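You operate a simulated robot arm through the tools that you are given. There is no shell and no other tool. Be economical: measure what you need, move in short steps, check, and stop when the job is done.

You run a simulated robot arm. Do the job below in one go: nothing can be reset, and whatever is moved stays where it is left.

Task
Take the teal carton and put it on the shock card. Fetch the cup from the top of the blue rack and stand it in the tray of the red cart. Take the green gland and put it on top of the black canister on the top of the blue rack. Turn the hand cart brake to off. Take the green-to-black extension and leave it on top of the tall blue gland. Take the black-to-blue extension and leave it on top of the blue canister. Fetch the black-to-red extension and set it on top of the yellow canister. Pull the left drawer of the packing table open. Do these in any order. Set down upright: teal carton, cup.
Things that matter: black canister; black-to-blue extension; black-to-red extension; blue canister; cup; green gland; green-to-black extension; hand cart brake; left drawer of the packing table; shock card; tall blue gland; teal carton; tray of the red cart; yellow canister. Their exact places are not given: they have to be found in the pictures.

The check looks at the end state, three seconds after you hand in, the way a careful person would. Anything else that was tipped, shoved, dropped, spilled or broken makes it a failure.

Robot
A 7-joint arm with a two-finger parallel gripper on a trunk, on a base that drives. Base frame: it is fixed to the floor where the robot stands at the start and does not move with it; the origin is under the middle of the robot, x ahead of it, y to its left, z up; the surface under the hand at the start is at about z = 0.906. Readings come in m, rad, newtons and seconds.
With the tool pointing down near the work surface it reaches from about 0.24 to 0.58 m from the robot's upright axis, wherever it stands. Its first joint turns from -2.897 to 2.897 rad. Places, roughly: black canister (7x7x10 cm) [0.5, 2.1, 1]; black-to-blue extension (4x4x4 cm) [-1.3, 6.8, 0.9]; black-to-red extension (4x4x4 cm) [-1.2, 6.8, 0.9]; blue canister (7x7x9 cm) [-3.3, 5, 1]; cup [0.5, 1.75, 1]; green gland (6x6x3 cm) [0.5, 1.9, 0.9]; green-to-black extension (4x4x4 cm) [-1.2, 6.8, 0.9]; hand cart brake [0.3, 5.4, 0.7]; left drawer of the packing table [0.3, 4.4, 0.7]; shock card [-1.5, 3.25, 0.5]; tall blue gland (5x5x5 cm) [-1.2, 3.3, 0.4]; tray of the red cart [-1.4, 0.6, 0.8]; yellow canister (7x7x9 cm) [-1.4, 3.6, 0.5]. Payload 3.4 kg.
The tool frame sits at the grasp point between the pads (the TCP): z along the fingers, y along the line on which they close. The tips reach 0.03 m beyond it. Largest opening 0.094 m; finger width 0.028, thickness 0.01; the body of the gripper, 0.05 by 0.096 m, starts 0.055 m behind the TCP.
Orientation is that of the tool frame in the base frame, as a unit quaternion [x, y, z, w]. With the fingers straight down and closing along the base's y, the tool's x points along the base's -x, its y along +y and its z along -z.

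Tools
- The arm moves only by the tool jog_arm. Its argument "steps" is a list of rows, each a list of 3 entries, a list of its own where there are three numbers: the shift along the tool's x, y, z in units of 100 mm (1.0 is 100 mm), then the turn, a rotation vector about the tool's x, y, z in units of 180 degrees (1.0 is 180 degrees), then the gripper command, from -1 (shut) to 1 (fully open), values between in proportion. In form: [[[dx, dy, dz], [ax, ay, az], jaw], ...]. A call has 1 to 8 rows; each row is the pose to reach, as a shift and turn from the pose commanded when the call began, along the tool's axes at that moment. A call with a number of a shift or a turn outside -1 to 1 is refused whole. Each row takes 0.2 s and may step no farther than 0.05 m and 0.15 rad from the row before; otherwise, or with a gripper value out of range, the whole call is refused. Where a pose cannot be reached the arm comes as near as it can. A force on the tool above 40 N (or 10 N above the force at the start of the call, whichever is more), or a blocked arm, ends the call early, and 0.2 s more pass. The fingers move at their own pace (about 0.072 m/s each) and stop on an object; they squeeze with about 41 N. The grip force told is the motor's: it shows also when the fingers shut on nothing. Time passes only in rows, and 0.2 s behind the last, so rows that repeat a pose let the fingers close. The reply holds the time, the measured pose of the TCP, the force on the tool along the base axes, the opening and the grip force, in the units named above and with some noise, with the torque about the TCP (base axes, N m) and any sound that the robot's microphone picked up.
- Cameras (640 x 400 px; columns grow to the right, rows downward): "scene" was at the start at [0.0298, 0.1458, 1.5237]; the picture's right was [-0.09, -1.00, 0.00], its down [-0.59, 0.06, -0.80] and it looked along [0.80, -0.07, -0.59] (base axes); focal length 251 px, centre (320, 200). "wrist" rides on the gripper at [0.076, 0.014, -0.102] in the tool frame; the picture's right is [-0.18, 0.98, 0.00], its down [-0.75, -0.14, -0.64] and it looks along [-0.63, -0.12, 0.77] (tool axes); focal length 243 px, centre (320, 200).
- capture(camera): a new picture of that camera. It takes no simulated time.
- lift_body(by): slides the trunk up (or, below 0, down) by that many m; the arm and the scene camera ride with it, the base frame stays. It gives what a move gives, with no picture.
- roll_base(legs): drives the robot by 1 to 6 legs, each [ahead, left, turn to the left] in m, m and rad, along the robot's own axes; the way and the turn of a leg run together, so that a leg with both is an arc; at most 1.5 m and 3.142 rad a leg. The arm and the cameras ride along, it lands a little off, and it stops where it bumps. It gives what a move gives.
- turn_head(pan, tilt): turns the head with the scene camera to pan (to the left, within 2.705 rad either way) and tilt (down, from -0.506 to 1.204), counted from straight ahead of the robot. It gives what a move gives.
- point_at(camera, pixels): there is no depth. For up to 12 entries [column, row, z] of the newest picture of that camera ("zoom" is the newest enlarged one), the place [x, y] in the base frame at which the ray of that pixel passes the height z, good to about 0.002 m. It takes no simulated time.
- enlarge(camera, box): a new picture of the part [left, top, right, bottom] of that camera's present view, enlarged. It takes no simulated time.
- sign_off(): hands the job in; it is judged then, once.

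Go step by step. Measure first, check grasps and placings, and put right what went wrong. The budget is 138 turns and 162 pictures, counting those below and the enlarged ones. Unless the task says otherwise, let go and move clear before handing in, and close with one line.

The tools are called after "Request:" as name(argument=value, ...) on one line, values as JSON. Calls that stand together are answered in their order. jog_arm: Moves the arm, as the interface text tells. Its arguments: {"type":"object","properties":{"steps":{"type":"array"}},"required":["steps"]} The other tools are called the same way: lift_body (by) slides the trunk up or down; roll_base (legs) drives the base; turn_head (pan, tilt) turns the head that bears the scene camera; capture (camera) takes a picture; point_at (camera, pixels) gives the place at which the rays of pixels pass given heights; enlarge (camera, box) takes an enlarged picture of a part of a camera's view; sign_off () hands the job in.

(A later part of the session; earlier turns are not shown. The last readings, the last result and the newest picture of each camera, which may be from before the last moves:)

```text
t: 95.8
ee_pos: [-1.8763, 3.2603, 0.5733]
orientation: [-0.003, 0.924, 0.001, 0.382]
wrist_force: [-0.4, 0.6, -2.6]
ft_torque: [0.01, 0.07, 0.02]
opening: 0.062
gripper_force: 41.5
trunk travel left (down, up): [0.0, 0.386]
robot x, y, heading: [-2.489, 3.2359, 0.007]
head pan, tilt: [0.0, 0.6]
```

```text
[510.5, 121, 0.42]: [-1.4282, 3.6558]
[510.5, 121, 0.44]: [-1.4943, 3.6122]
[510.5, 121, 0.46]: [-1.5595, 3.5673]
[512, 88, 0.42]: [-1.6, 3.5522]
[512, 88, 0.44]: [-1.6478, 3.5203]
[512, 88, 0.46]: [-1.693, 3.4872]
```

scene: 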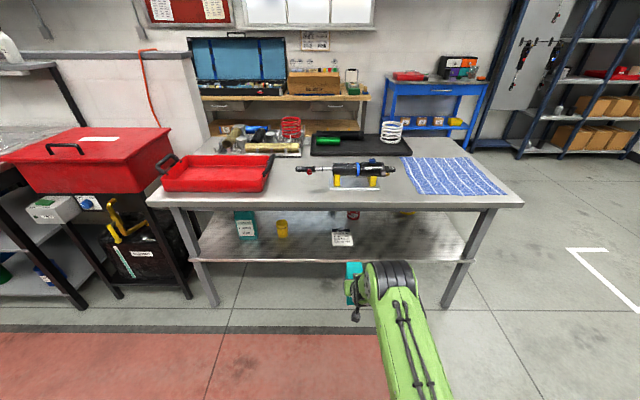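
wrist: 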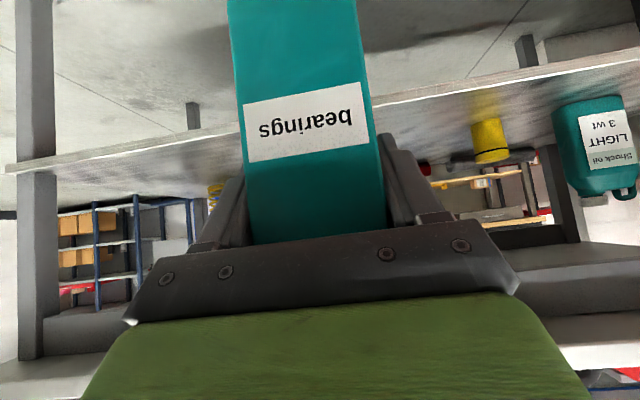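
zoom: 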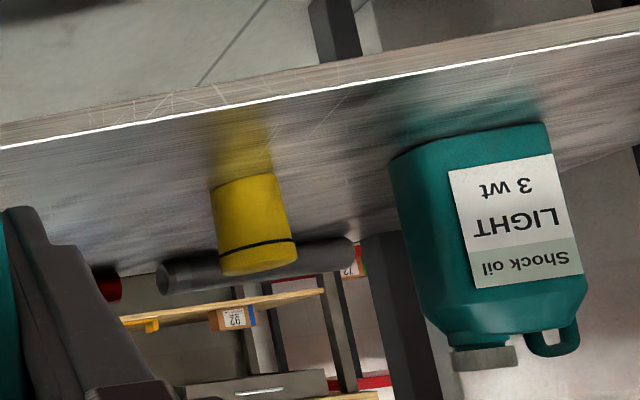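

Two-view triangulation gives shelf z ≈ 0.445, its edge x ≈ −1.66, card x −1.555…−1.415, y 3.23–3.33. At 45° the wrist would be too close to the table-top edge over the card, so I'll set the carton down at the shelf edge first, then regrip it flatter.

Request:
roll_base(legs=[[0, 0.02, -0.005], [0.25, 0, 0]])

Request:
capture(camera="scene")

Request:
capture(camera="wrist")

```text
t: 98.1
ee_pos: [-1.6246, 3.2771, 0.5735]
orientation: [0.0, 0.924, 0.0, 0.381]
wrist_force: [0.1, -0.6, -4.2]
ft_torque: [0.0, 0.06, 0.0]
opening: 0.062
gripper_force: 41.1
trunk travel left (down, up): [0.0, 0.386]
robot x, y, heading: [-2.2409, 3.263, -0.003]
head pan, tilt: [0.0, 0.6]
```

```text
125 pictures are left
```

scene: 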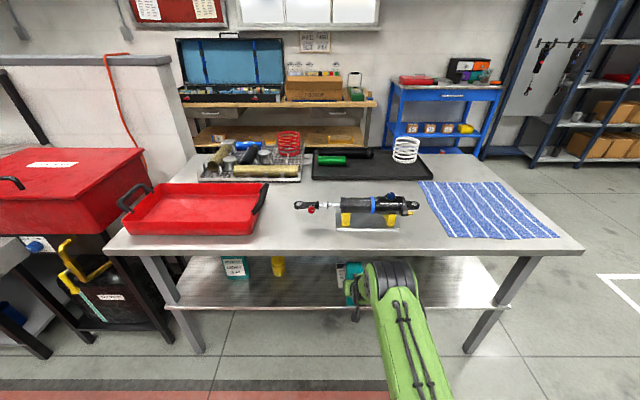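

```text
124 pictures are left
```

wrist: 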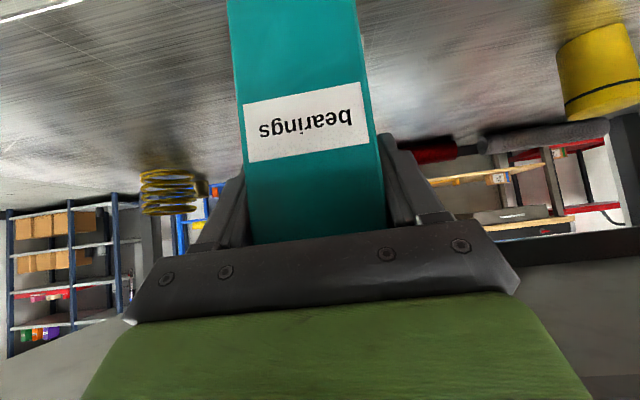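

Carton is over the shelf's edge strip, clear of the top. Lowering gently toward contact.

Request:
jog_arm(steps=[[[0.12, 0, 0.12], [0, 0, 0], -1], [[0.24, 0, 0.24], [0, 0, 0], -1], [[0.26, 0, 0.26], [0, 0, 0], -1]])

Request:
enlarge(camera="scene", box=[300, 230, 460, 330])

```text
t: 98.9
ee_pos: [-1.6264, 3.2771, 0.5367]
orientation: [-0.001, 0.924, 0.0, 0.382]
wrist_force: [0.3, -0.4, -2.9]
ft_torque: [-0.02, 0.09, 0.0]
opening: 0.0621
gripper_force: 41.1
trunk travel left (down, up): [0.0, 0.386]
robot x, y, heading: [-2.2416, 3.2573, 0.001]
head pan, tilt: [0.0, 0.6]
```

```text
4.00 times, centred on (380, 280) of scene
```

zoom: 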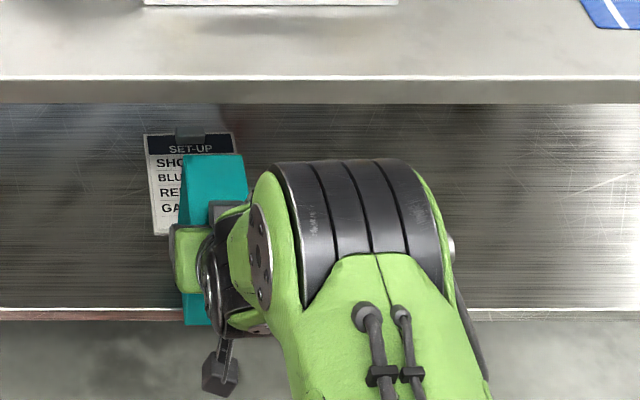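

Not yet in contact. I want to know where that black joint really is relative to the table edge, so I'll get a second viewpoint by panning the head.

Request:
point_at(camera="scene", pixels=[[364.6, 300, 0.6], [364.6, 300, 0.7], [364.6, 300, 0.8], [364.6, 300, 0.9], [404, 300, 0.7], [404, 300, 0.9]])

Request:
turn_head(pan=-0.9, tilt=0.6)

Request:
capture(camera="scene")

```text
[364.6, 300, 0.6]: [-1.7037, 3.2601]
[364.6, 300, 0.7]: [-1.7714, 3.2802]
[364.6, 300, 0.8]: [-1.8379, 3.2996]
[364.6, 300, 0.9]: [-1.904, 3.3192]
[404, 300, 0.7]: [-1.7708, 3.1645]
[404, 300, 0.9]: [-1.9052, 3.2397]
```

```text
t: 100.1
ee_pos: [-1.6258, 3.2776, 0.5366]
orientation: [0.0, 0.924, -0.001, 0.383]
wrist_force: [0.5, 0.0, -3.2]
ft_torque: [0.02, 0.06, -0.02]
opening: 0.0621
gripper_force: 41.4
trunk travel left (down, up): [0.0, 0.386]
robot x, y, heading: [-2.2402, 3.257, 0.001]
head pan, tilt: [-0.901, 0.6]
```

```text
122 pictures are left
```

scene: 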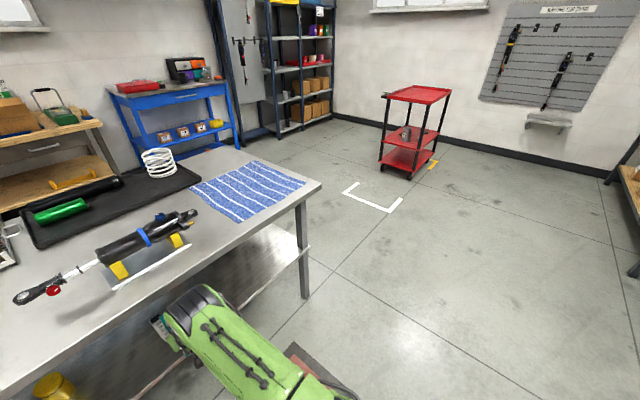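

Request:
enlarge(camera="scene", box=[120, 250, 280, 370])

```text
3.33 times, centred on (200, 310) of scene
```

zoom: 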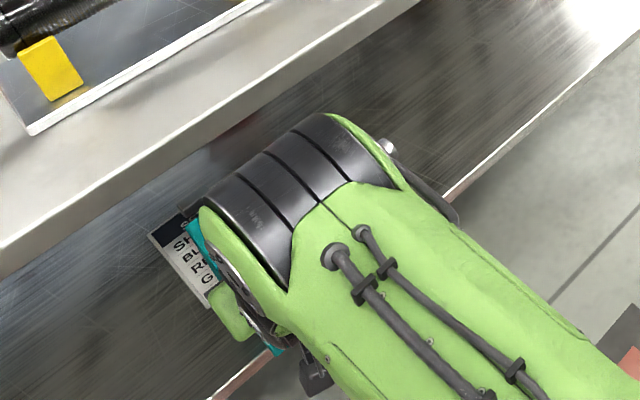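

Request:
point_at(camera="zoom", pixels=[[337, 255, 0.6], [337, 255, 0.7], [337, 255, 0.8], [337, 255, 0.9], [337, 255, 1.0], [325, 113, 0.7], [325, 113, 0.9], [205, 200, 0.7], [205, 200, 0.9]])

Request:
turn_head(pan=0, tilt=0.6)

Request:
capture(camera="scene")

Request:
point_at(camera="scene", pixels=[[391.25, 307.5, 0.6], [391.25, 307.5, 0.7], [391.25, 307.5, 0.8], [391.25, 307.5, 0.9], [391.25, 307.5, 1.0], [403, 270, 0.7], [403, 270, 0.9], [368, 272, 0.7], [368, 272, 0.9]])

```text
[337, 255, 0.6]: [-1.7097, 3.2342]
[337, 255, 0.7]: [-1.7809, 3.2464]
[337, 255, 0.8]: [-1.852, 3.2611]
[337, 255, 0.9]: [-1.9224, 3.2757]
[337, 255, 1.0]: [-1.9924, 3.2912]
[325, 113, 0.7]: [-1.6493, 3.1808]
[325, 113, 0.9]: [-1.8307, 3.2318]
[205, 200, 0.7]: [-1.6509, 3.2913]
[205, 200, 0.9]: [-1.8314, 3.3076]
```

```text
t: 101.3
ee_pos: [-1.6254, 3.2763, 0.5367]
orientation: [0.0, 0.924, 0.0, 0.381]
wrist_force: [0.5, 0.5, -2.6]
ft_torque: [-0.02, 0.04, -0.01]
opening: 0.0623
gripper_force: 41.1
trunk travel left (down, up): [0.0, 0.386]
robot x, y, heading: [-2.2375, 3.2543, -0.003]
head pan, tilt: [0.0, 0.6]
```

```text
120 pictures are left
```

scene: 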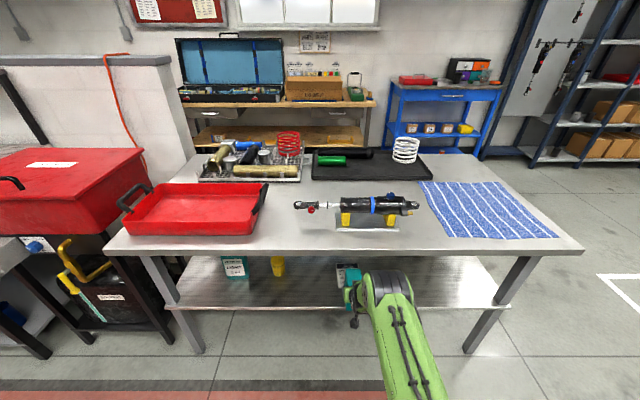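

```text
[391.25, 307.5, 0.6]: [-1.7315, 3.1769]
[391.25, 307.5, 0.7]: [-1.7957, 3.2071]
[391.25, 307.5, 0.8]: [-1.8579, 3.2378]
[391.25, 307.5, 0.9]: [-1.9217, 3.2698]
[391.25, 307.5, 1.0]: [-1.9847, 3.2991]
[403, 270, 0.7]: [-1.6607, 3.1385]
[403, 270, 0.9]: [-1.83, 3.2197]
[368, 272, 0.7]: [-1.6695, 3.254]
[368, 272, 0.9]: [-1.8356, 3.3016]
```

Both views agree at z ≈ 0.9: the joint is the elbow, well outside and above the table edge. Lowering further to contact.

Request:
jog_arm(steps=[[[0.02, 0, 0.02], [0, 0, 0], -1], [[0.04, 0, 0.04], [0, 0, 0], -1], [[0.06, 0, 0.06], [0, 0, 0], -1]])

```text
t: 102.1
ee_pos: [-1.6248, 3.2775, 0.5277]
orientation: [0.0, 0.924, 0.001, 0.382]
wrist_force: [0.2, 0.8, -3.0]
ft_torque: [-0.03, 0.04, 0.0]
opening: 0.0618
gripper_force: 41.8
trunk travel left (down, up): [0.0, 0.386]
robot x, y, heading: [-2.239, 3.2548, 0.002]
head pan, tilt: [0.0, 0.6]
```

Request:
jog_arm(steps=[[[0.02, 0, 0.02], [0, 0, 0], -1], [[0.035, 0, 0.035], [0, 0, 0], -1]])

Request:
jog_arm(steps=[[[0.015, 0, 0.015], [0, 0, 0], -1], [[0.025, 0, 0.025], [0, 0, 0], -1]])

Request:
enlarge(camera="scene", box=[300, 230, 460, 330])

```text
t: 102.7
ee_pos: [-1.6254, 3.277, 0.5239]
orientation: [0.0, 0.924, 0.0, 0.382]
wrist_force: [-0.7, -0.2, -4.0]
ft_torque: [-0.03, 0.08, 0.05]
opening: 0.0623
gripper_force: 41.1
trunk travel left (down, up): [0.0, 0.386]
robot x, y, heading: [-2.2408, 3.2563, -0.005]
head pan, tilt: [0.0, 0.6]
```

```text
t: 103.3
ee_pos: [-1.6241, 3.277, 0.5197]
orientation: [0.0, 0.924, -0.001, 0.382]
wrist_force: [0.1, 0.3, -3.5]
ft_torque: [0.02, 0.05, 0.0]
opening: 0.0623
gripper_force: 41.3
trunk travel left (down, up): [0.0, 0.386]
robot x, y, heading: [-2.2422, 3.2526, -0.001]
head pan, tilt: [0.0, 0.6]
```

```text
4.00 times, centred on (380, 280) of scene
```

zoom: 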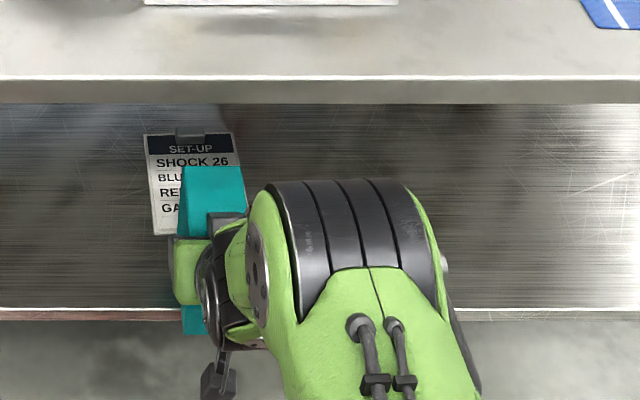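

Request:
point_at(camera="zoom", pixels=[[182, 334, 0.43], [208, 335, 0.43], [120, 310, 0.44], [120, 320, 0.44], [560, 310, 0.44], [150, 134, 0.44], [155, 235, 0.44], [231, 133, 0.44], [182, 168, 0.56], [241, 168, 0.56]])

```text
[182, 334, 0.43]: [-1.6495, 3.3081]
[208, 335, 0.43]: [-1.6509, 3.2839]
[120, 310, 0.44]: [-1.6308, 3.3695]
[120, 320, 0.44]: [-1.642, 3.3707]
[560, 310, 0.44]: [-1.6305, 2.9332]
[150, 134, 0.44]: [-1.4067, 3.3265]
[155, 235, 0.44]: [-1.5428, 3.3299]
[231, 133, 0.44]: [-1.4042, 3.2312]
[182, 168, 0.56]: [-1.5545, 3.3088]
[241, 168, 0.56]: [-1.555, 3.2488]
```

The carton front (x −1.65) still overhangs the shelf edge (x −1.63), with no contact yet. I'll raise 1 cm, go 4 cm further in, and lower again in small steps.

Request:
jog_arm(steps=[[[-0.1, 0, -0.1], [0, 0, 0], -1], [[-0.38, 0, 0.18], [0, 0, 0], -1], [[-0.38, 0, 0.18], [0, 0, 0], -1], [[-0.31, 0, 0.25], [0, 0, 0], -1], [[-0.28, 0, 0.28], [0, 0, 0], -1]])

Request:
jog_arm(steps=[[[0.015, 0, 0.015], [0, 0, 0], -1], [[0.025, 0, 0.025], [0, 0, 0], -1]])

Request:
jog_arm(steps=[[[0.015, 0, 0.015], [0, 0, 0], -1], [[0.025, 0, 0.025], [0, 0, 0], -1]])

```text
t: 104.5
ee_pos: [-1.5847, 3.2775, 0.5186]
orientation: [0.001, 0.924, 0.0, 0.382]
wrist_force: [0.1, -0.1, -2.6]
ft_torque: [0.01, 0.08, -0.02]
opening: 0.0622
gripper_force: 41.5
trunk travel left (down, up): [0.0, 0.386]
robot x, y, heading: [-2.2375, 3.2571, -0.001]
head pan, tilt: [0.0, 0.6]
```

```text
t: 105.1
ee_pos: [-1.585, 3.276, 0.5149]
orientation: [-0.001, 0.924, 0.001, 0.382]
wrist_force: [-0.3, 0.7, -3.8]
ft_torque: [0.01, 0.06, 0.01]
opening: 0.0617
gripper_force: 41.3
trunk travel left (down, up): [0.0, 0.386]
robot x, y, heading: [-2.2395, 3.2528, -0.003]
head pan, tilt: [0.0, 0.6]
```

```text
t: 105.7
ee_pos: [-1.5843, 3.2776, 0.5142]
orientation: [0.0, 0.923, -0.001, 0.384]
wrist_force: [-2.0, 0.5, 3.2]
ft_torque: [0.0, -0.27, -0.01]
opening: 0.0622
gripper_force: 40.7
trunk travel left (down, up): [0.0, 0.386]
robot x, y, heading: [-2.2378, 3.2566, -0.003]
head pan, tilt: [0.0, 0.6]
```

Contact felt at TCP z 0.514, so the shelf is at z ≈ 0.425 and the card spans about x −1.53…−1.39, y 3.23–3.33. Releasing, backing out horizontally, then flattening the pitch to 27°.

Request:
jog_arm(steps=[[[0, 0, 0], [0, 0, 0], 1], [[0, 0, 0], [0, 0, 0], 1], [[0.3, 0, -0.3], [0, 0, 0], 1], [[0.6, 0, -0.6], [0, 0, 0], 1], [[0.9, 0, -0.9], [0, 0, 0], 1], [[0.9, 0, -0.9], [0, -0.034, 0], 1], [[0.9, 0, -0.9], [0, -0.068, 0], 1], [[0.9, 0, -0.9], [0, -0.1, 0], 1]])

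Request:
capture(camera="scene")

Request:
capture(camera="wrist")

```text
t: 107.5
ee_pos: [-1.7131, 3.2779, 0.5119]
orientation: [0.0, 0.852, 0.0, 0.523]
wrist_force: [0.8, -0.3, 0.3]
ft_torque: [0.01, 0.01, 0.01]
opening: 0.0939
gripper_force: 0.1
trunk travel left (down, up): [0.0, 0.386]
robot x, y, heading: [-2.2392, 3.2546, -0.001]
head pan, tilt: [0.0, 0.6]
```

```text
118 pictures are left
```

scene: 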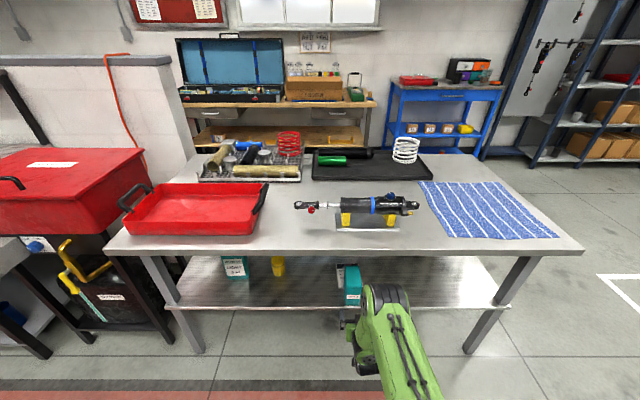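

```text
117 pictures are left
```

wrist: 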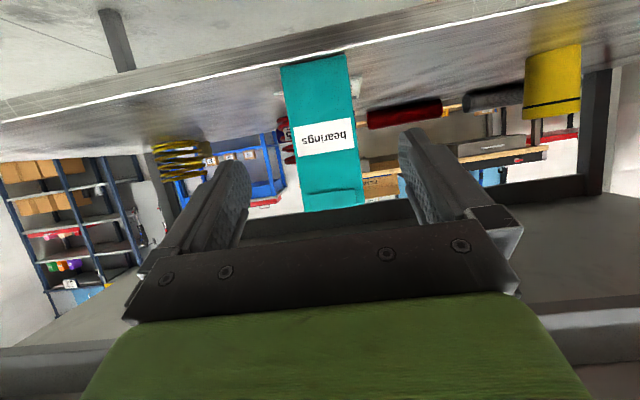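

The carton stands upright on the shelf. Advancing at 27° pitch to regrip it.

Request:
jog_arm(steps=[[[-0.2, 0, 0.3], [0, 0, 0], 1], [[-0.38, 0, 0.58], [0, 0, 0], 1]])

Request:
jog_arm(steps=[[[-0.18, 0, 0.3], [0, 0, 0], 1], [[-0.35, 0, 0.57], [0, 0, 0], 1], [[-0.35, 0, 0.57], [0, 0, 0], -1], [[-0.35, 0, 0.57], [0, 0, 0], -1], [[-0.35, 0, 0.57], [0, 0, 0], -1]])

Request:
capture(camera="wrist")

```text
t: 108.1
ee_pos: [-1.6454, 3.2771, 0.5213]
orientation: [0.0, 0.853, 0.0, 0.522]
wrist_force: [0.1, 0.3, -0.7]
ft_torque: [-0.01, -0.03, 0.0]
opening: 0.0942
gripper_force: 0.0
trunk travel left (down, up): [0.0, 0.386]
robot x, y, heading: [-2.2412, 3.2556, -0.003]
head pan, tilt: [0.0, 0.6]
```

```text
t: 109.3
ee_pos: [-1.5769, 3.2769, 0.5263]
orientation: [0.0, 0.853, 0.0, 0.522]
wrist_force: [0.7, 0.4, 0.2]
ft_torque: [0.02, -0.04, -0.03]
opening: 0.0622
gripper_force: 41.5
trunk travel left (down, up): [0.0, 0.386]
robot x, y, heading: [-2.2422, 3.2575, 0.003]
head pan, tilt: [0.0, 0.6]
```

```text
116 pictures are left
```

wrist: 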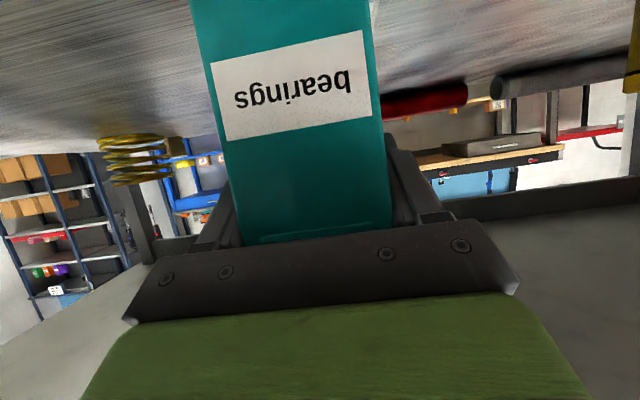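

Regripped. Lift 1.5 cm, forward 9.3 cm, then lower onto the card.

Request:
jog_arm(steps=[[[-0.134, 0, -0.068], [0, 0, 0], -1], [[-0.134, 0, -0.068], [0, 0, 0], -1], [[-0.34, 0, 0.34], [0, 0, 0], -1], [[-0.556, 0, 0.761], [0, 0, 0], -1], [[-0.556, 0, 0.761], [0, 0, 0], -1], [[-0.48, 0, 0.8], [0, 0, 0], -1], [[-0.449, 0, 0.815], [0, 0, 0], -1]])

Request:
capture(camera="scene")

Request:
enlarge(camera="scene", box=[290, 230, 450, 330])

```text
t: 110.9
ee_pos: [-1.5105, 3.2775, 0.5383]
orientation: [0.001, 0.853, -0.001, 0.522]
wrist_force: [0.9, -0.6, -3.3]
ft_torque: [-0.04, 0.03, -0.02]
opening: 0.0623
gripper_force: 41.3
out of reach, approached as far as the arm can: row 4, 5, 6, 7
trunk travel left (down, up): [0.0, 0.386]
robot x, y, heading: [-2.2392, 3.255, -0.004]
head pan, tilt: [0.0, 0.6]
```

```text
115 pictures are left
```

scene: 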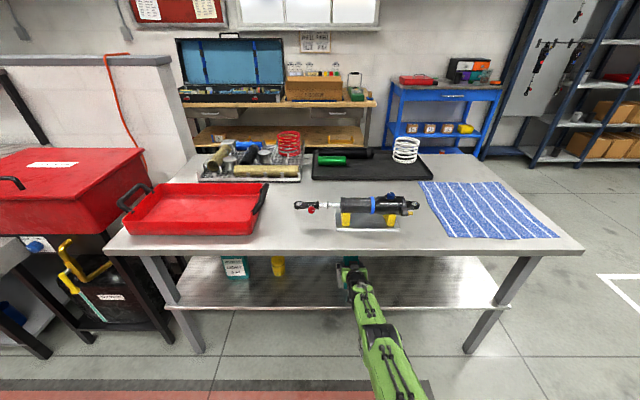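

```text
4.00 times, centred on (370, 280) of scene
```

zoom: 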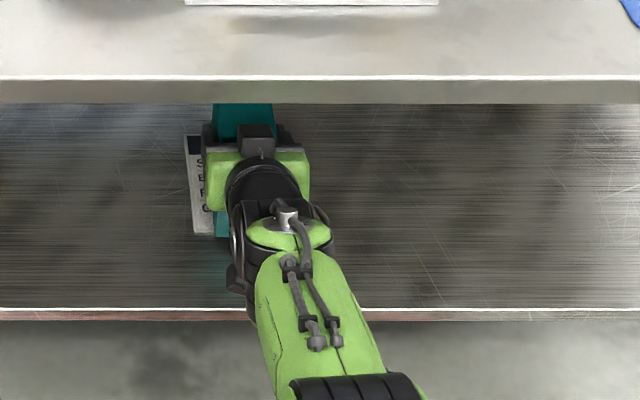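

The arm is at its reach limit with the carton centre at x ≈ −1.497; driving the base 3 cm forward finishes the placement.

Request:
roll_base(legs=[[0.03, 0, 0]])

Request:
jog_arm(steps=[[[0.14, 0, -0.27], [0, 0, 0], -1], [[0.14, 0, -0.27], [0, 0, 0], -1]])

```text
t: 111.7
ee_pos: [-1.4799, 3.2783, 0.5395]
orientation: [0.0, 0.853, 0.0, 0.522]
wrist_force: [0.1, -0.2, -3.0]
ft_torque: [-0.01, 0.06, 0.03]
opening: 0.0622
gripper_force: 40.5
trunk travel left (down, up): [0.0, 0.386]
robot x, y, heading: [-2.2104, 3.2559, -0.003]
head pan, tilt: [0.0, 0.6]
```

```text
t: 112.3
ee_pos: [-1.5095, 3.2772, 0.5399]
orientation: [0.0, 0.853, -0.001, 0.521]
wrist_force: [-0.3, 0.0, -3.6]
ft_torque: [0.04, 0.05, -0.03]
opening: 0.0621
gripper_force: 40.6
trunk travel left (down, up): [0.0, 0.386]
robot x, y, heading: [-2.2149, 3.2555, -0.003]
head pan, tilt: [0.0, 0.6]
```

Request:
roll_base(legs=[[0.028, 0, 0]])

Request:
jog_arm(steps=[[[0.06, 0, 0.03], [0, 0, 0], -1], [[0.1, 0, 0.051], [0, 0, 0], -1], [[0.12, 0, 0.06], [0, 0, 0], -1]])

```text
t: 113.1
ee_pos: [-1.482, 3.2774, 0.539]
orientation: [0.0, 0.854, -0.001, 0.521]
wrist_force: [-0.2, 0.3, -3.8]
ft_torque: [0.02, 0.04, 0.02]
opening: 0.0622
gripper_force: 41.0
trunk travel left (down, up): [0.0, 0.386]
robot x, y, heading: [-2.1836, 3.2529, -0.002]
head pan, tilt: [0.0, 0.6]
```

```text
t: 113.9
ee_pos: [-1.4809, 3.2777, 0.529]
orientation: [0.0, 0.852, 0.0, 0.523]
wrist_force: [-1.9, -1.0, 4.8]
ft_torque: [-0.02, 0.59, 0.03]
opening: 0.0618
gripper_force: 40.9
trunk travel left (down, up): [0.0, 0.386]
robot x, y, heading: [-2.1812, 3.2533, 0.003]
head pan, tilt: [0.0, 0.6]
```

Contact on the card (force +4.8 N). Releasing and backing out.

Request:
jog_arm(steps=[[[0, 0, 0], [0, 0, 0], 1], [[0, 0, 0], [0, 0, 0], 1], [[0.18, 0, -0.35], [0, 0, 0], 1], [[0.34, 0, -0.67], [0, 0, 0], 1], [[0.5, 0, -0.98], [0, 0, 0], 1]])

Request:
capture(camera="wrist")

Request:
enlarge(camera="scene", box=[270, 230, 430, 330])

```text
t: 115.1
ee_pos: [-1.5933, 3.2784, 0.5269]
orientation: [-0.001, 0.853, 0.0, 0.523]
wrist_force: [-0.6, 0.6, -0.2]
ft_torque: [-0.04, 0.01, 0.01]
opening: 0.0939
gripper_force: 0.0
trunk travel left (down, up): [0.0, 0.386]
robot x, y, heading: [-2.1814, 3.2577, 0.003]
head pan, tilt: [0.0, 0.6]
```

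```text
113 pictures are left
```

wrist: 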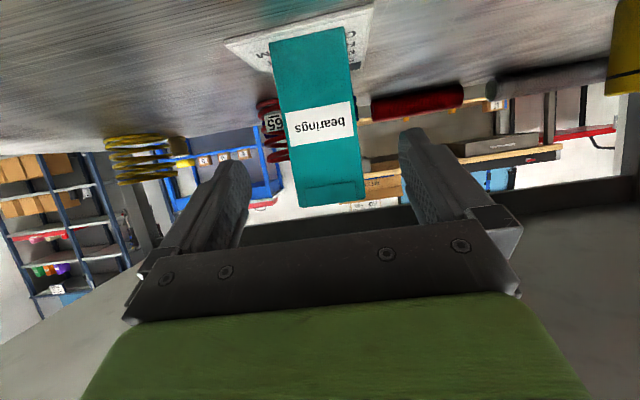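

```text
4.00 times, centred on (350, 280) of scene
```

zoom: 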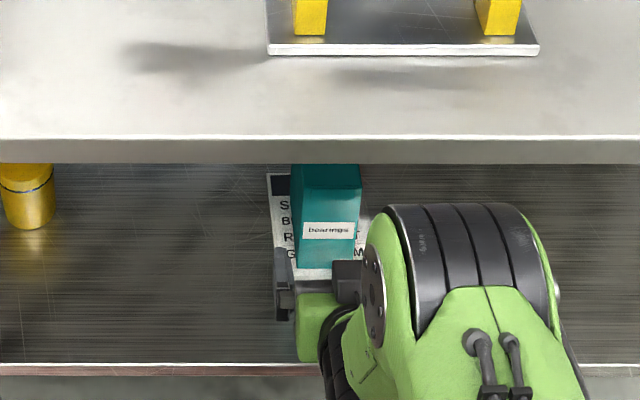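

The teal carton stands fully on the card. Next, back off, raise the trunk and look north for the extensions.

Request:
roll_base(legs=[[-0.35, 0, 0]])

Request:
lift_body(by=0.3)

Request:
turn_head(pan=1.35, tilt=0.35)

Request:
capture(camera="scene")

Request:
enlarge(camera="scene", box=[280, 80, 480, 205])

```text
t: 117.4
ee_pos: [-1.9388, 3.2785, 0.5271]
orientation: [0.001, 0.853, -0.001, 0.521]
wrist_force: [-0.1, 0.9, -0.4]
ft_torque: [0.0, 0.01, 0.02]
opening: 0.094
gripper_force: 0.0
trunk travel left (down, up): [0.0, 0.386]
robot x, y, heading: [-2.5263, 3.2531, 0.005]
head pan, tilt: [0.0, 0.6]
```

```text
t: 120.4
ee_pos: [-1.9401, 3.2786, 0.8243]
orientation: [0.0, 0.853, 0.0, 0.522]
wrist_force: [0.3, 0.8, -0.2]
ft_torque: [0.0, 0.01, 0.02]
opening: 0.0941
gripper_force: 0.1
trunk travel left (down, up): [-0.3, 0.086]
robot x, y, heading: [-2.5306, 3.2556, 0.003]
head pan, tilt: [0.0, 0.6]
```

```text
t: 121.9
ee_pos: [-1.9393, 3.2783, 0.8248]
orientation: [-0.001, 0.853, 0.0, 0.522]
wrist_force: [0.4, 0.8, 0.2]
ft_torque: [0.03, -0.03, 0.01]
opening: 0.094
gripper_force: 0.0
trunk travel left (down, up): [-0.3, 0.086]
robot x, y, heading: [-2.5286, 3.2564, -0.002]
head pan, tilt: [1.349, 0.351]
```

```text
111 pictures are left
```

scene: 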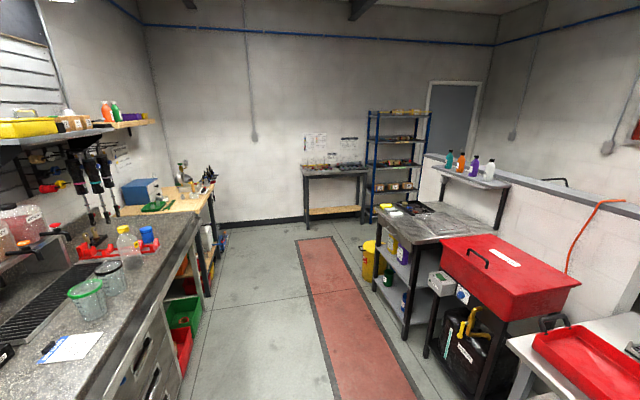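

```text
3.20 times, centred on (380, 142) of scene
```

zoom: 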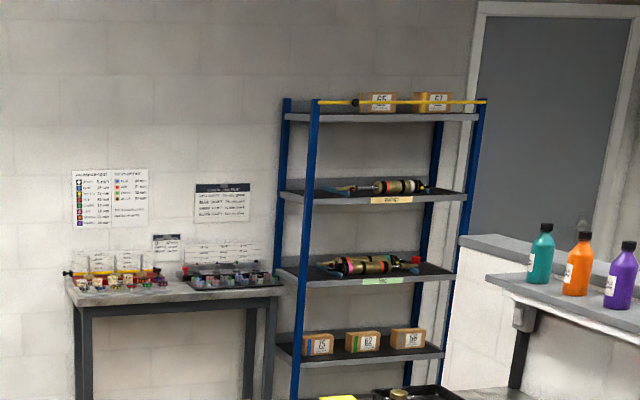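

Request:
point_at(camera="scene", pixels=[[405, 338, 0], [427, 357, 0], [375, 282, 0], [310, 226, 0], [362, 222, 0], [205, 295, 0], [302, 172, 0.85], [367, 168, 0.85], [160, 345, 0], [197, 215, 0.9], [120, 210, 0.9], [378, 205, 0.9]])

Request:
enlarge(camera="scene", box=[110, 140, 230, 215])

```text
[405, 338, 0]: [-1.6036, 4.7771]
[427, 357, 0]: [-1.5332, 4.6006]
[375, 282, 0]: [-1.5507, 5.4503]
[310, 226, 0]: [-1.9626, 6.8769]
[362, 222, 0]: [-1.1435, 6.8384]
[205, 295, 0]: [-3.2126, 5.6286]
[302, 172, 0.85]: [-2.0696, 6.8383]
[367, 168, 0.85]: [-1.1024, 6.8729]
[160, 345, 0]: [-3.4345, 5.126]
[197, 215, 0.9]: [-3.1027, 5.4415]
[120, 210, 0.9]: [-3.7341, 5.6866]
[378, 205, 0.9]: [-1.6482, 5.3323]
```

```text
5.33 times, centred on (170, 178) of scene
```

zoom: 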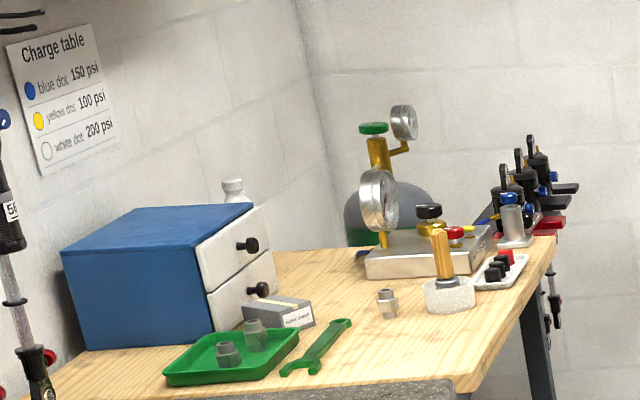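

The back table at y ≈ 6.8 holds the small extensions and the blue canister is likely by the bottle at (148,235). Driving north along the aisle for a closer look at the back table.

Request:
roll_base(legs=[[0, 0, 1.571], [0, -0.35, 0], [1.5, 0, 0], [0.85, 0, 0]])

Request:
turn_head(pan=-0.35, tilt=0.5)

Request:
capture(camera="scene")

```text
t: 139.1
ee_pos: [-2.1958, 6.1858, 0.8261]
orientation: [-0.601, 0.605, 0.368, 0.371]
wrist_force: [0.6, 0.1, -0.1]
ft_torque: [0.05, 0.0, -0.03]
opening: 0.094
gripper_force: 0.0
trunk travel left (down, up): [-0.3, 0.086]
robot x, y, heading: [-2.1739, 5.5983, 1.568]
head pan, tilt: [1.349, 0.351]
```

```text
t: 140.8
ee_pos: [-2.1957, 6.1849, 0.8254]
orientation: [-0.601, 0.606, 0.367, 0.37]
wrist_force: [-0.2, 0.0, -0.2]
ft_torque: [0.01, -0.01, -0.01]
opening: 0.0942
gripper_force: 0.0
trunk travel left (down, up): [-0.3, 0.086]
robot x, y, heading: [-2.1781, 5.5976, 1.563]
head pan, tilt: [-0.351, 0.499]
```

```text
108 pictures are left
```

scene: 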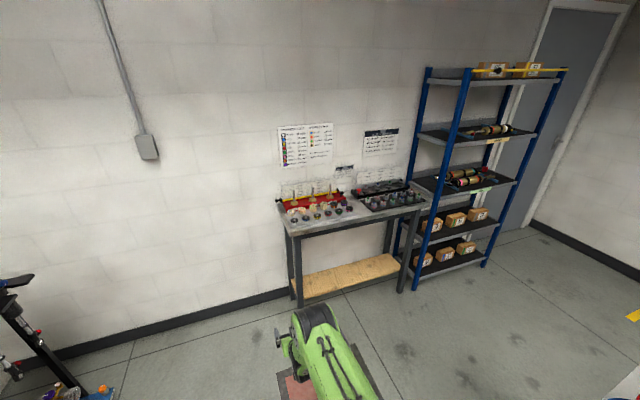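

Request:
enlarge(camera="scene", box=[270, 165, 440, 235])

Request:
enlarge(camera="scene", box=[270, 115, 410, 195])

```text
3.76 times, centred on (355, 200) of scene
```

zoom: 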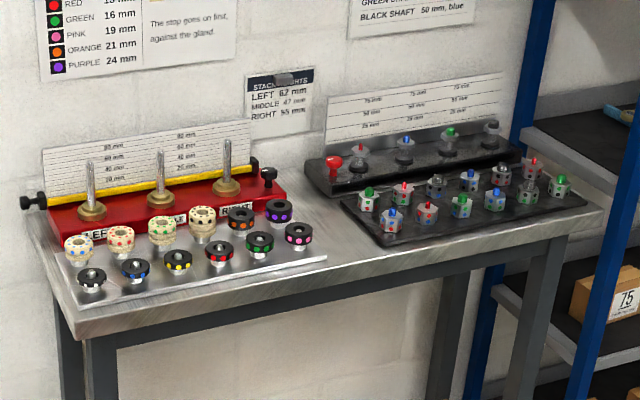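

```text
4.57 times, centred on (340, 155) of scene
```

zoom: 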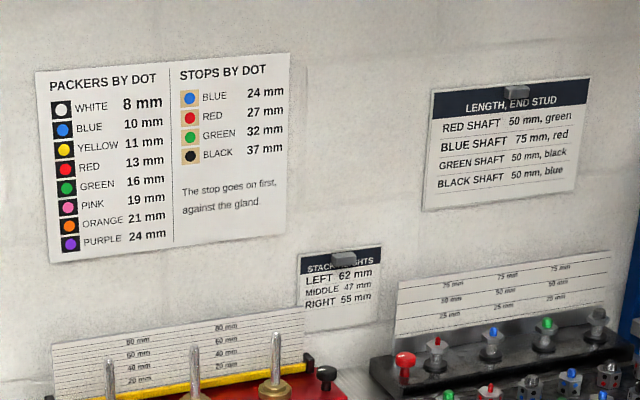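

The tray at right holds about ten small silver extensions with coloured studs and dots. I need a close view; moving in front of it.

Request:
roll_base(legs=[[0.33, 0, 0], [0, -0.87, 0]])

Request:
lift_body(by=0.086)

Request:
turn_head(pan=0, tilt=0.75)

Request:
capture(camera="scene")

Request:
capture(camera="wrist")

```text
t: 145.6
ee_pos: [-1.654, 6.5146, 0.8234]
orientation: [-0.599, 0.609, 0.366, 0.369]
wrist_force: [0.6, 0.6, 0.4]
ft_torque: [-0.01, 0.03, 0.05]
opening: 0.0942
gripper_force: 0.0
trunk travel left (down, up): [-0.3, 0.086]
robot x, y, heading: [-1.6429, 5.9218, 1.556]
head pan, tilt: [-0.351, 0.499]
stopped in leg 2: the robot was blocked; the commanded pose is now the measured one
```

```text
t: 146.8
ee_pos: [-1.6588, 6.5134, 0.9115]
orientation: [-0.599, 0.609, 0.365, 0.371]
wrist_force: [0.4, -1.3, -0.1]
ft_torque: [0.0, -0.01, -0.04]
opening: 0.0938
gripper_force: 0.1
trunk travel left (down, up): [-0.386, 0.0]
robot x, y, heading: [-1.6442, 5.9231, 1.55]
head pan, tilt: [-0.351, 0.499]
```

```text
t: 147.7
ee_pos: [-1.6588, 6.5137, 0.9105]
orientation: [-0.598, 0.608, 0.367, 0.372]
wrist_force: [0.5, 0.0, -0.9]
ft_torque: [0.01, 0.02, 0.0]
opening: 0.0937
gripper_force: 0.2
trunk travel left (down, up): [-0.386, 0.0]
robot x, y, heading: [-1.6481, 5.9234, 1.552]
head pan, tilt: [0.0, 0.75]
```

```text
105 pictures are left
```

scene: 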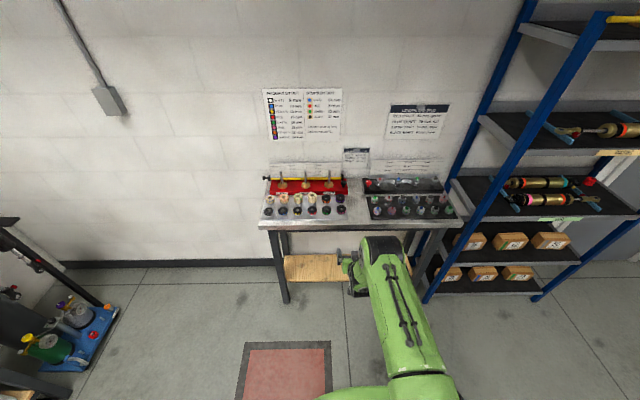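

```text
104 pictures are left
```

wrist: 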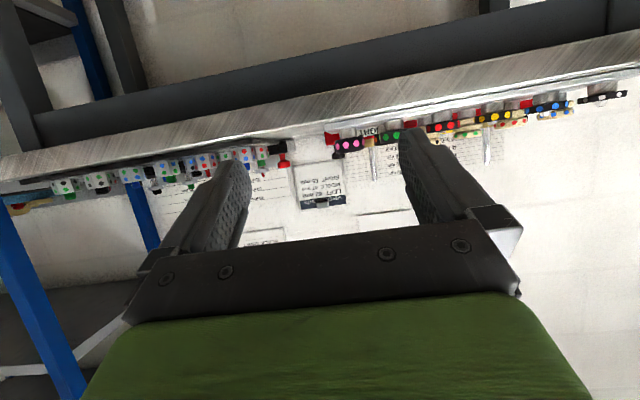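

The base was blocked at x −1.64 by something on its right. I'll look there.

Request:
turn_head(pan=-1.5, tilt=0.9)

Request:
capture(camera="scene")

```text
t: 149.3
ee_pos: [-1.6596, 6.5145, 0.9102]
orientation: [-0.599, 0.608, 0.366, 0.371]
wrist_force: [0.8, 0.3, -0.1]
ft_torque: [0.01, 0.01, -0.02]
opening: 0.094
gripper_force: 0.0
trunk travel left (down, up): [-0.386, 0.0]
robot x, y, heading: [-1.6409, 5.9227, 1.554]
head pan, tilt: [-1.499, 0.901]
```

```text
103 pictures are left
```

scene: 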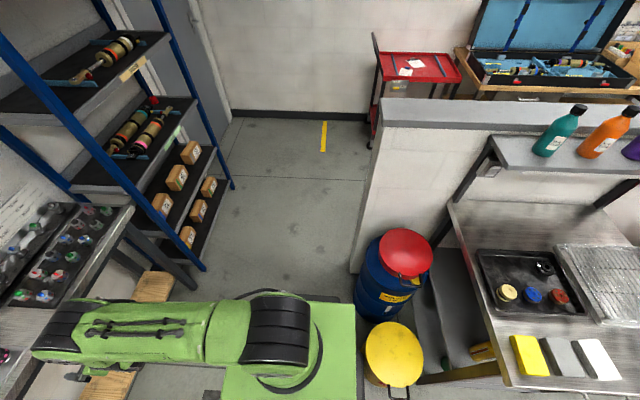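

Request:
point_at(camera="scene", pixels=[[393, 352, 0.35], [393, 352, 0.45], [405, 250, 0.7], [405, 250, 0.9], [393, 396, 0], [395, 316, 0.0]])

Request:
roll_base(legs=[[0, 0.03, 0], [0.1, 0, 0.02], [0, 0, 0]])

Request:
capture(camera="scene")

```text
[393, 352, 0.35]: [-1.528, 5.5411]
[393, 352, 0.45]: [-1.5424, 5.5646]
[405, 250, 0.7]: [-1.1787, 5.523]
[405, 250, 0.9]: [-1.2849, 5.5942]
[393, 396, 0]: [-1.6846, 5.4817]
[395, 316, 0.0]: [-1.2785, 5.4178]
```

```text
t: 151.1
ee_pos: [-1.7004, 6.6131, 0.9114]
orientation: [0.604, -0.602, -0.37, -0.368]
wrist_force: [0.7, -0.4, -0.2]
ft_torque: [0.02, 0.0, -0.01]
opening: 0.0941
gripper_force: 0.0
trunk travel left (down, up): [-0.386, 0.0]
robot x, y, heading: [-1.6726, 6.0264, 1.578]
head pan, tilt: [-1.499, 0.901]
```

```text
102 pictures are left
```

scene: 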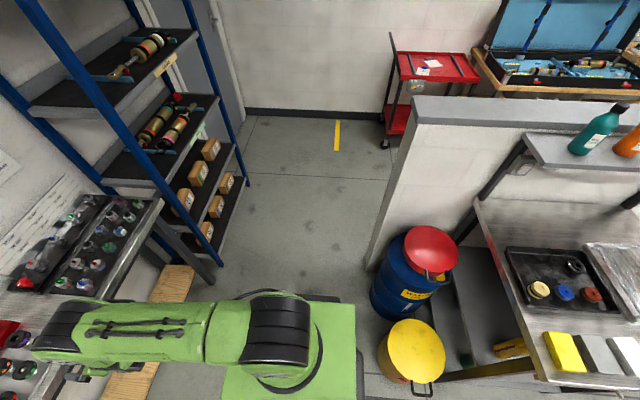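

Bucket and drum are still standing; robot is clear of them now. I'll raise and retract the tool a little, then move in front of the tray.

Request:
jog_arm(steps=[[[-0.2, 0, -0.33], [0, 0, 0], 1], [[-0.41, 0, -0.66], [0, 0, 0], 1], [[-0.62, 0, -0.99], [0, 0, 0], 1]])

Request:
roll_base(legs=[[0.08, 0, 0], [0, -0.42, 0]])

Request:
turn_head(pan=0, tilt=0.85)

Request:
capture(camera="scene")

Request:
capture(camera="wrist")

```text
t: 151.9
ee_pos: [-1.6992, 6.5525, 1.0113]
orientation: [0.605, -0.602, -0.371, -0.367]
wrist_force: [0.8, -0.6, -0.9]
ft_torque: [-0.02, -0.02, 0.01]
opening: 0.0939
gripper_force: 0.0
trunk travel left (down, up): [-0.386, 0.0]
robot x, y, heading: [-1.6725, 6.0278, 1.578]
head pan, tilt: [-1.499, 0.901]
```

```text
t: 155.2
ee_pos: [-1.2755, 6.6349, 1.0123]
orientation: [0.605, -0.602, -0.371, -0.367]
wrist_force: [0.0, -0.4, 0.3]
ft_torque: [0.0, 0.05, 0.0]
opening: 0.0941
gripper_force: 0.0
trunk travel left (down, up): [-0.386, 0.0]
robot x, y, heading: [-1.251, 6.1047, 1.573]
head pan, tilt: [-1.499, 0.901]
```

```text
t: 156.8
ee_pos: [-1.276, 6.6352, 1.0114]
orientation: [0.604, -0.602, -0.37, -0.368]
wrist_force: [1.1, -0.3, -0.3]
ft_torque: [0.0, 0.01, -0.01]
opening: 0.0942
gripper_force: 0.0
trunk travel left (down, up): [-0.386, 0.0]
robot x, y, heading: [-1.2543, 6.1066, 1.578]
head pan, tilt: [0.0, 0.85]
```

```text
101 pictures are left
```

scene: 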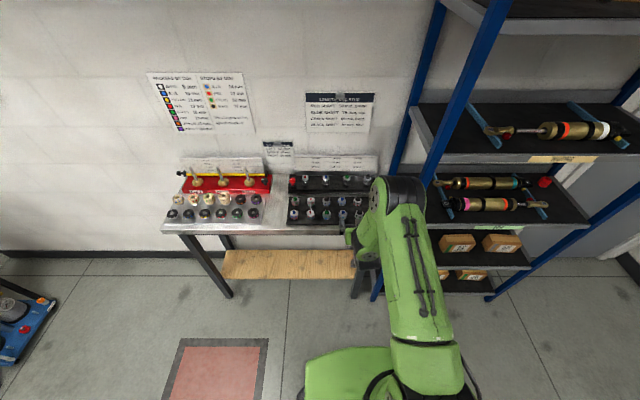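

```text
100 pictures are left
```

wrist: 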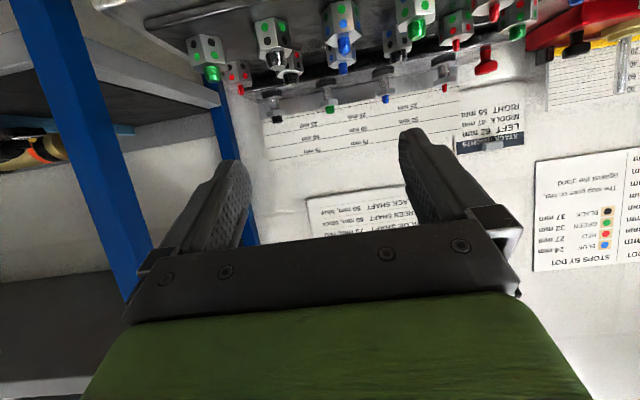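

Request:
enlarge(camera="wrist", box=[160, 0, 400, 110])

Request:
enlarge(camera="wrist", box=[340, 0, 580, 110])

Request:
enlarge(camera="scene", box=[275, 160, 385, 240])

```text
2.67 times, centred on (280, 55) of wrist
```

zoom: 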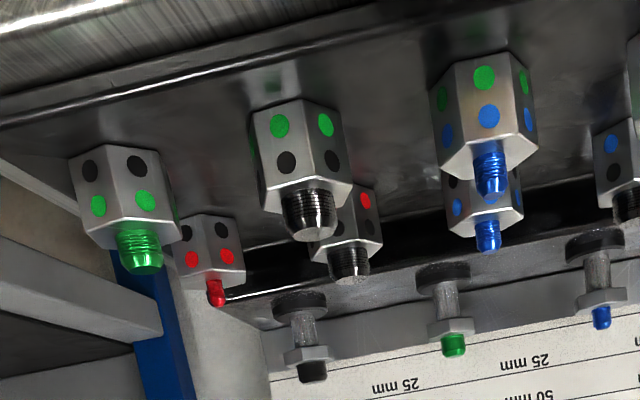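

```text
2.67 times, centred on (460, 55) of wrist
```

zoom: 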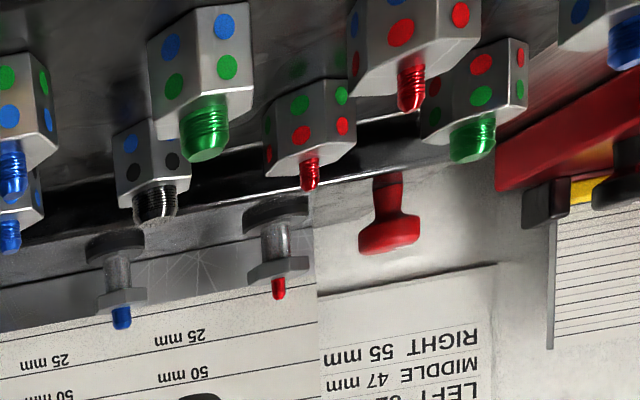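

```text
5.00 times, centred on (330, 200) of scene
```

zoom: 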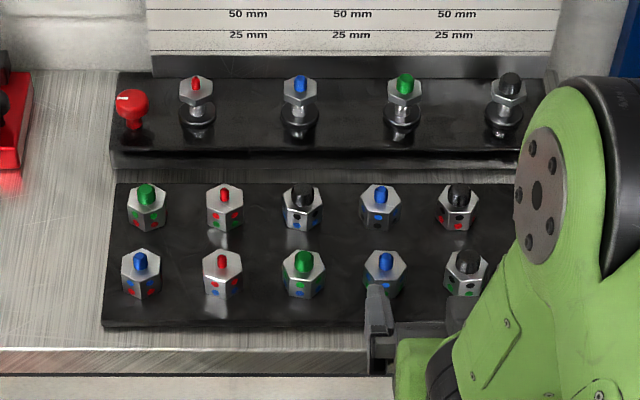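

Request:
point_at(camera="zoom", pixels=[[463, 297, 0.85], [463, 297, 0.88], [303, 300, 0.88], [222, 297, 0.88], [141, 297, 0.88], [456, 231, 0.88], [380, 230, 0.88], [303, 228, 0.88], [385, 292, 0.88], [105, 327, 0.88], [300, 349, 0.88], [380, 190, 0.92]])

Request:
point_at(camera="wrist", pixels=[[271.4, 40, 0.88], [271.4, 40, 0.9], [271.4, 40, 0.86], [275, 78, 0.92], [275, 78, 0.94], [208, 60, 0.88], [239, 80, 0.88]])

```text
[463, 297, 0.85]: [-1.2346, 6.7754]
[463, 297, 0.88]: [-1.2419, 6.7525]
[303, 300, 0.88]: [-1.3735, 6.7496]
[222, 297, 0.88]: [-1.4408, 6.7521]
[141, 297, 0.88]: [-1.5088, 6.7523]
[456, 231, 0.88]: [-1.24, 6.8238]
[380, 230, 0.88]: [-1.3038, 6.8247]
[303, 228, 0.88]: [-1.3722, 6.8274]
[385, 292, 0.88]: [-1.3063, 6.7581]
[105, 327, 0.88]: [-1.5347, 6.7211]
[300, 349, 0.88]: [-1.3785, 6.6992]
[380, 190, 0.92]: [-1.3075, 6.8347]
```

```text
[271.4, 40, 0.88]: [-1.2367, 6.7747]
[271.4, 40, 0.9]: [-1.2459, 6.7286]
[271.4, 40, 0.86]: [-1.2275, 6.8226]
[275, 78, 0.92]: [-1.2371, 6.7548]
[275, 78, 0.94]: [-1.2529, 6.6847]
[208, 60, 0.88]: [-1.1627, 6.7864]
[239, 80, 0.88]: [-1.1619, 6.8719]
```

Dots near the stud give the stud colour, the far dots the socket. So green-to-black is front row at x ≈ −1.24, black-to-blue back row at x ≈ −1.305, black-to-red back row at x ≈ −1.165; tray z ≈ 0.894. I'll align on the green-to-black first at 27° pitch.

Request:
jog_arm(steps=[[[0.18, -0.2, 0.2], [0, 0, 0], 0.28], [[0.355, -0.37, 0.405], [0, 0, 0], 0.28]])

Request:
capture(camera="wrist")

Request:
enlarge(camera="scene", box=[275, 160, 435, 260])

```text
t: 157.4
ee_pos: [-1.2389, 6.6548, 0.9618]
orientation: [0.604, -0.604, -0.369, -0.368]
wrist_force: [-0.4, 0.4, 0.5]
ft_torque: [0.0, 0.02, 0.0]
opening: 0.0602
gripper_force: 0.0
trunk travel left (down, up): [-0.386, 0.0]
robot x, y, heading: [-1.2517, 6.1059, 1.572]
head pan, tilt: [0.0, 0.85]
```

```text
96 pictures are left
```

wrist: 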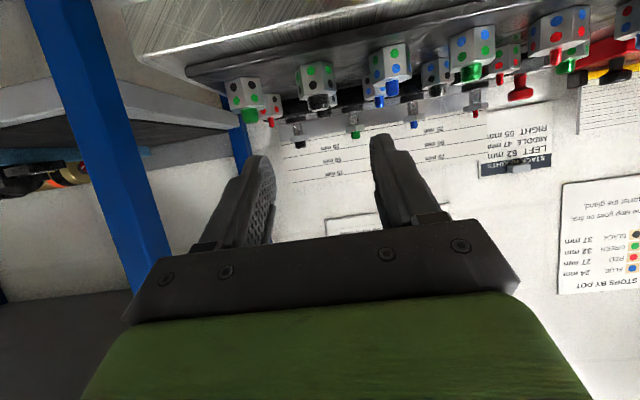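

```text
4.00 times, centred on (355, 210) of scene
```

zoom: 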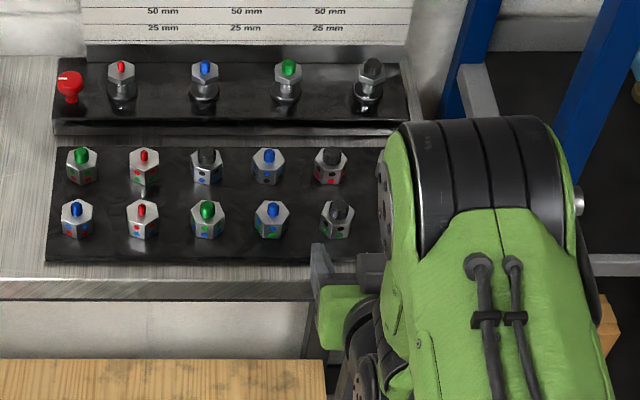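

Request:
enlarge(camera="wrist", box=[220, 40, 400, 150])

Request:
point_at(camera="zoom", pixels=[[335, 238, 0.89], [335, 238, 0.9], [270, 238, 0.9], [207, 238, 0.9]])

```text
3.56 times, centred on (310, 95) of wrist
```

zoom: 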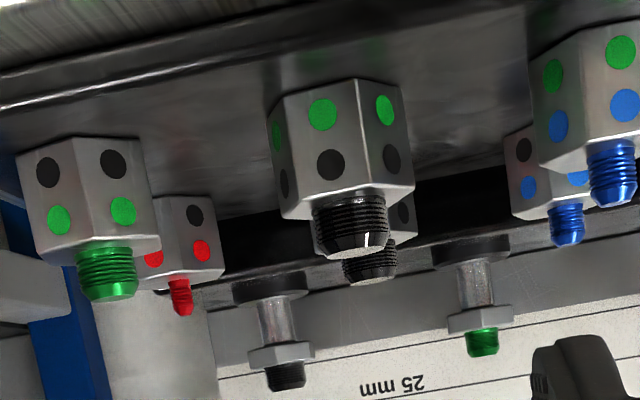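

```text
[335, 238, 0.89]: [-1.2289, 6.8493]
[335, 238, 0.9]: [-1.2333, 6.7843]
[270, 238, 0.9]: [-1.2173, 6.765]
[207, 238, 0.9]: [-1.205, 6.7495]
```

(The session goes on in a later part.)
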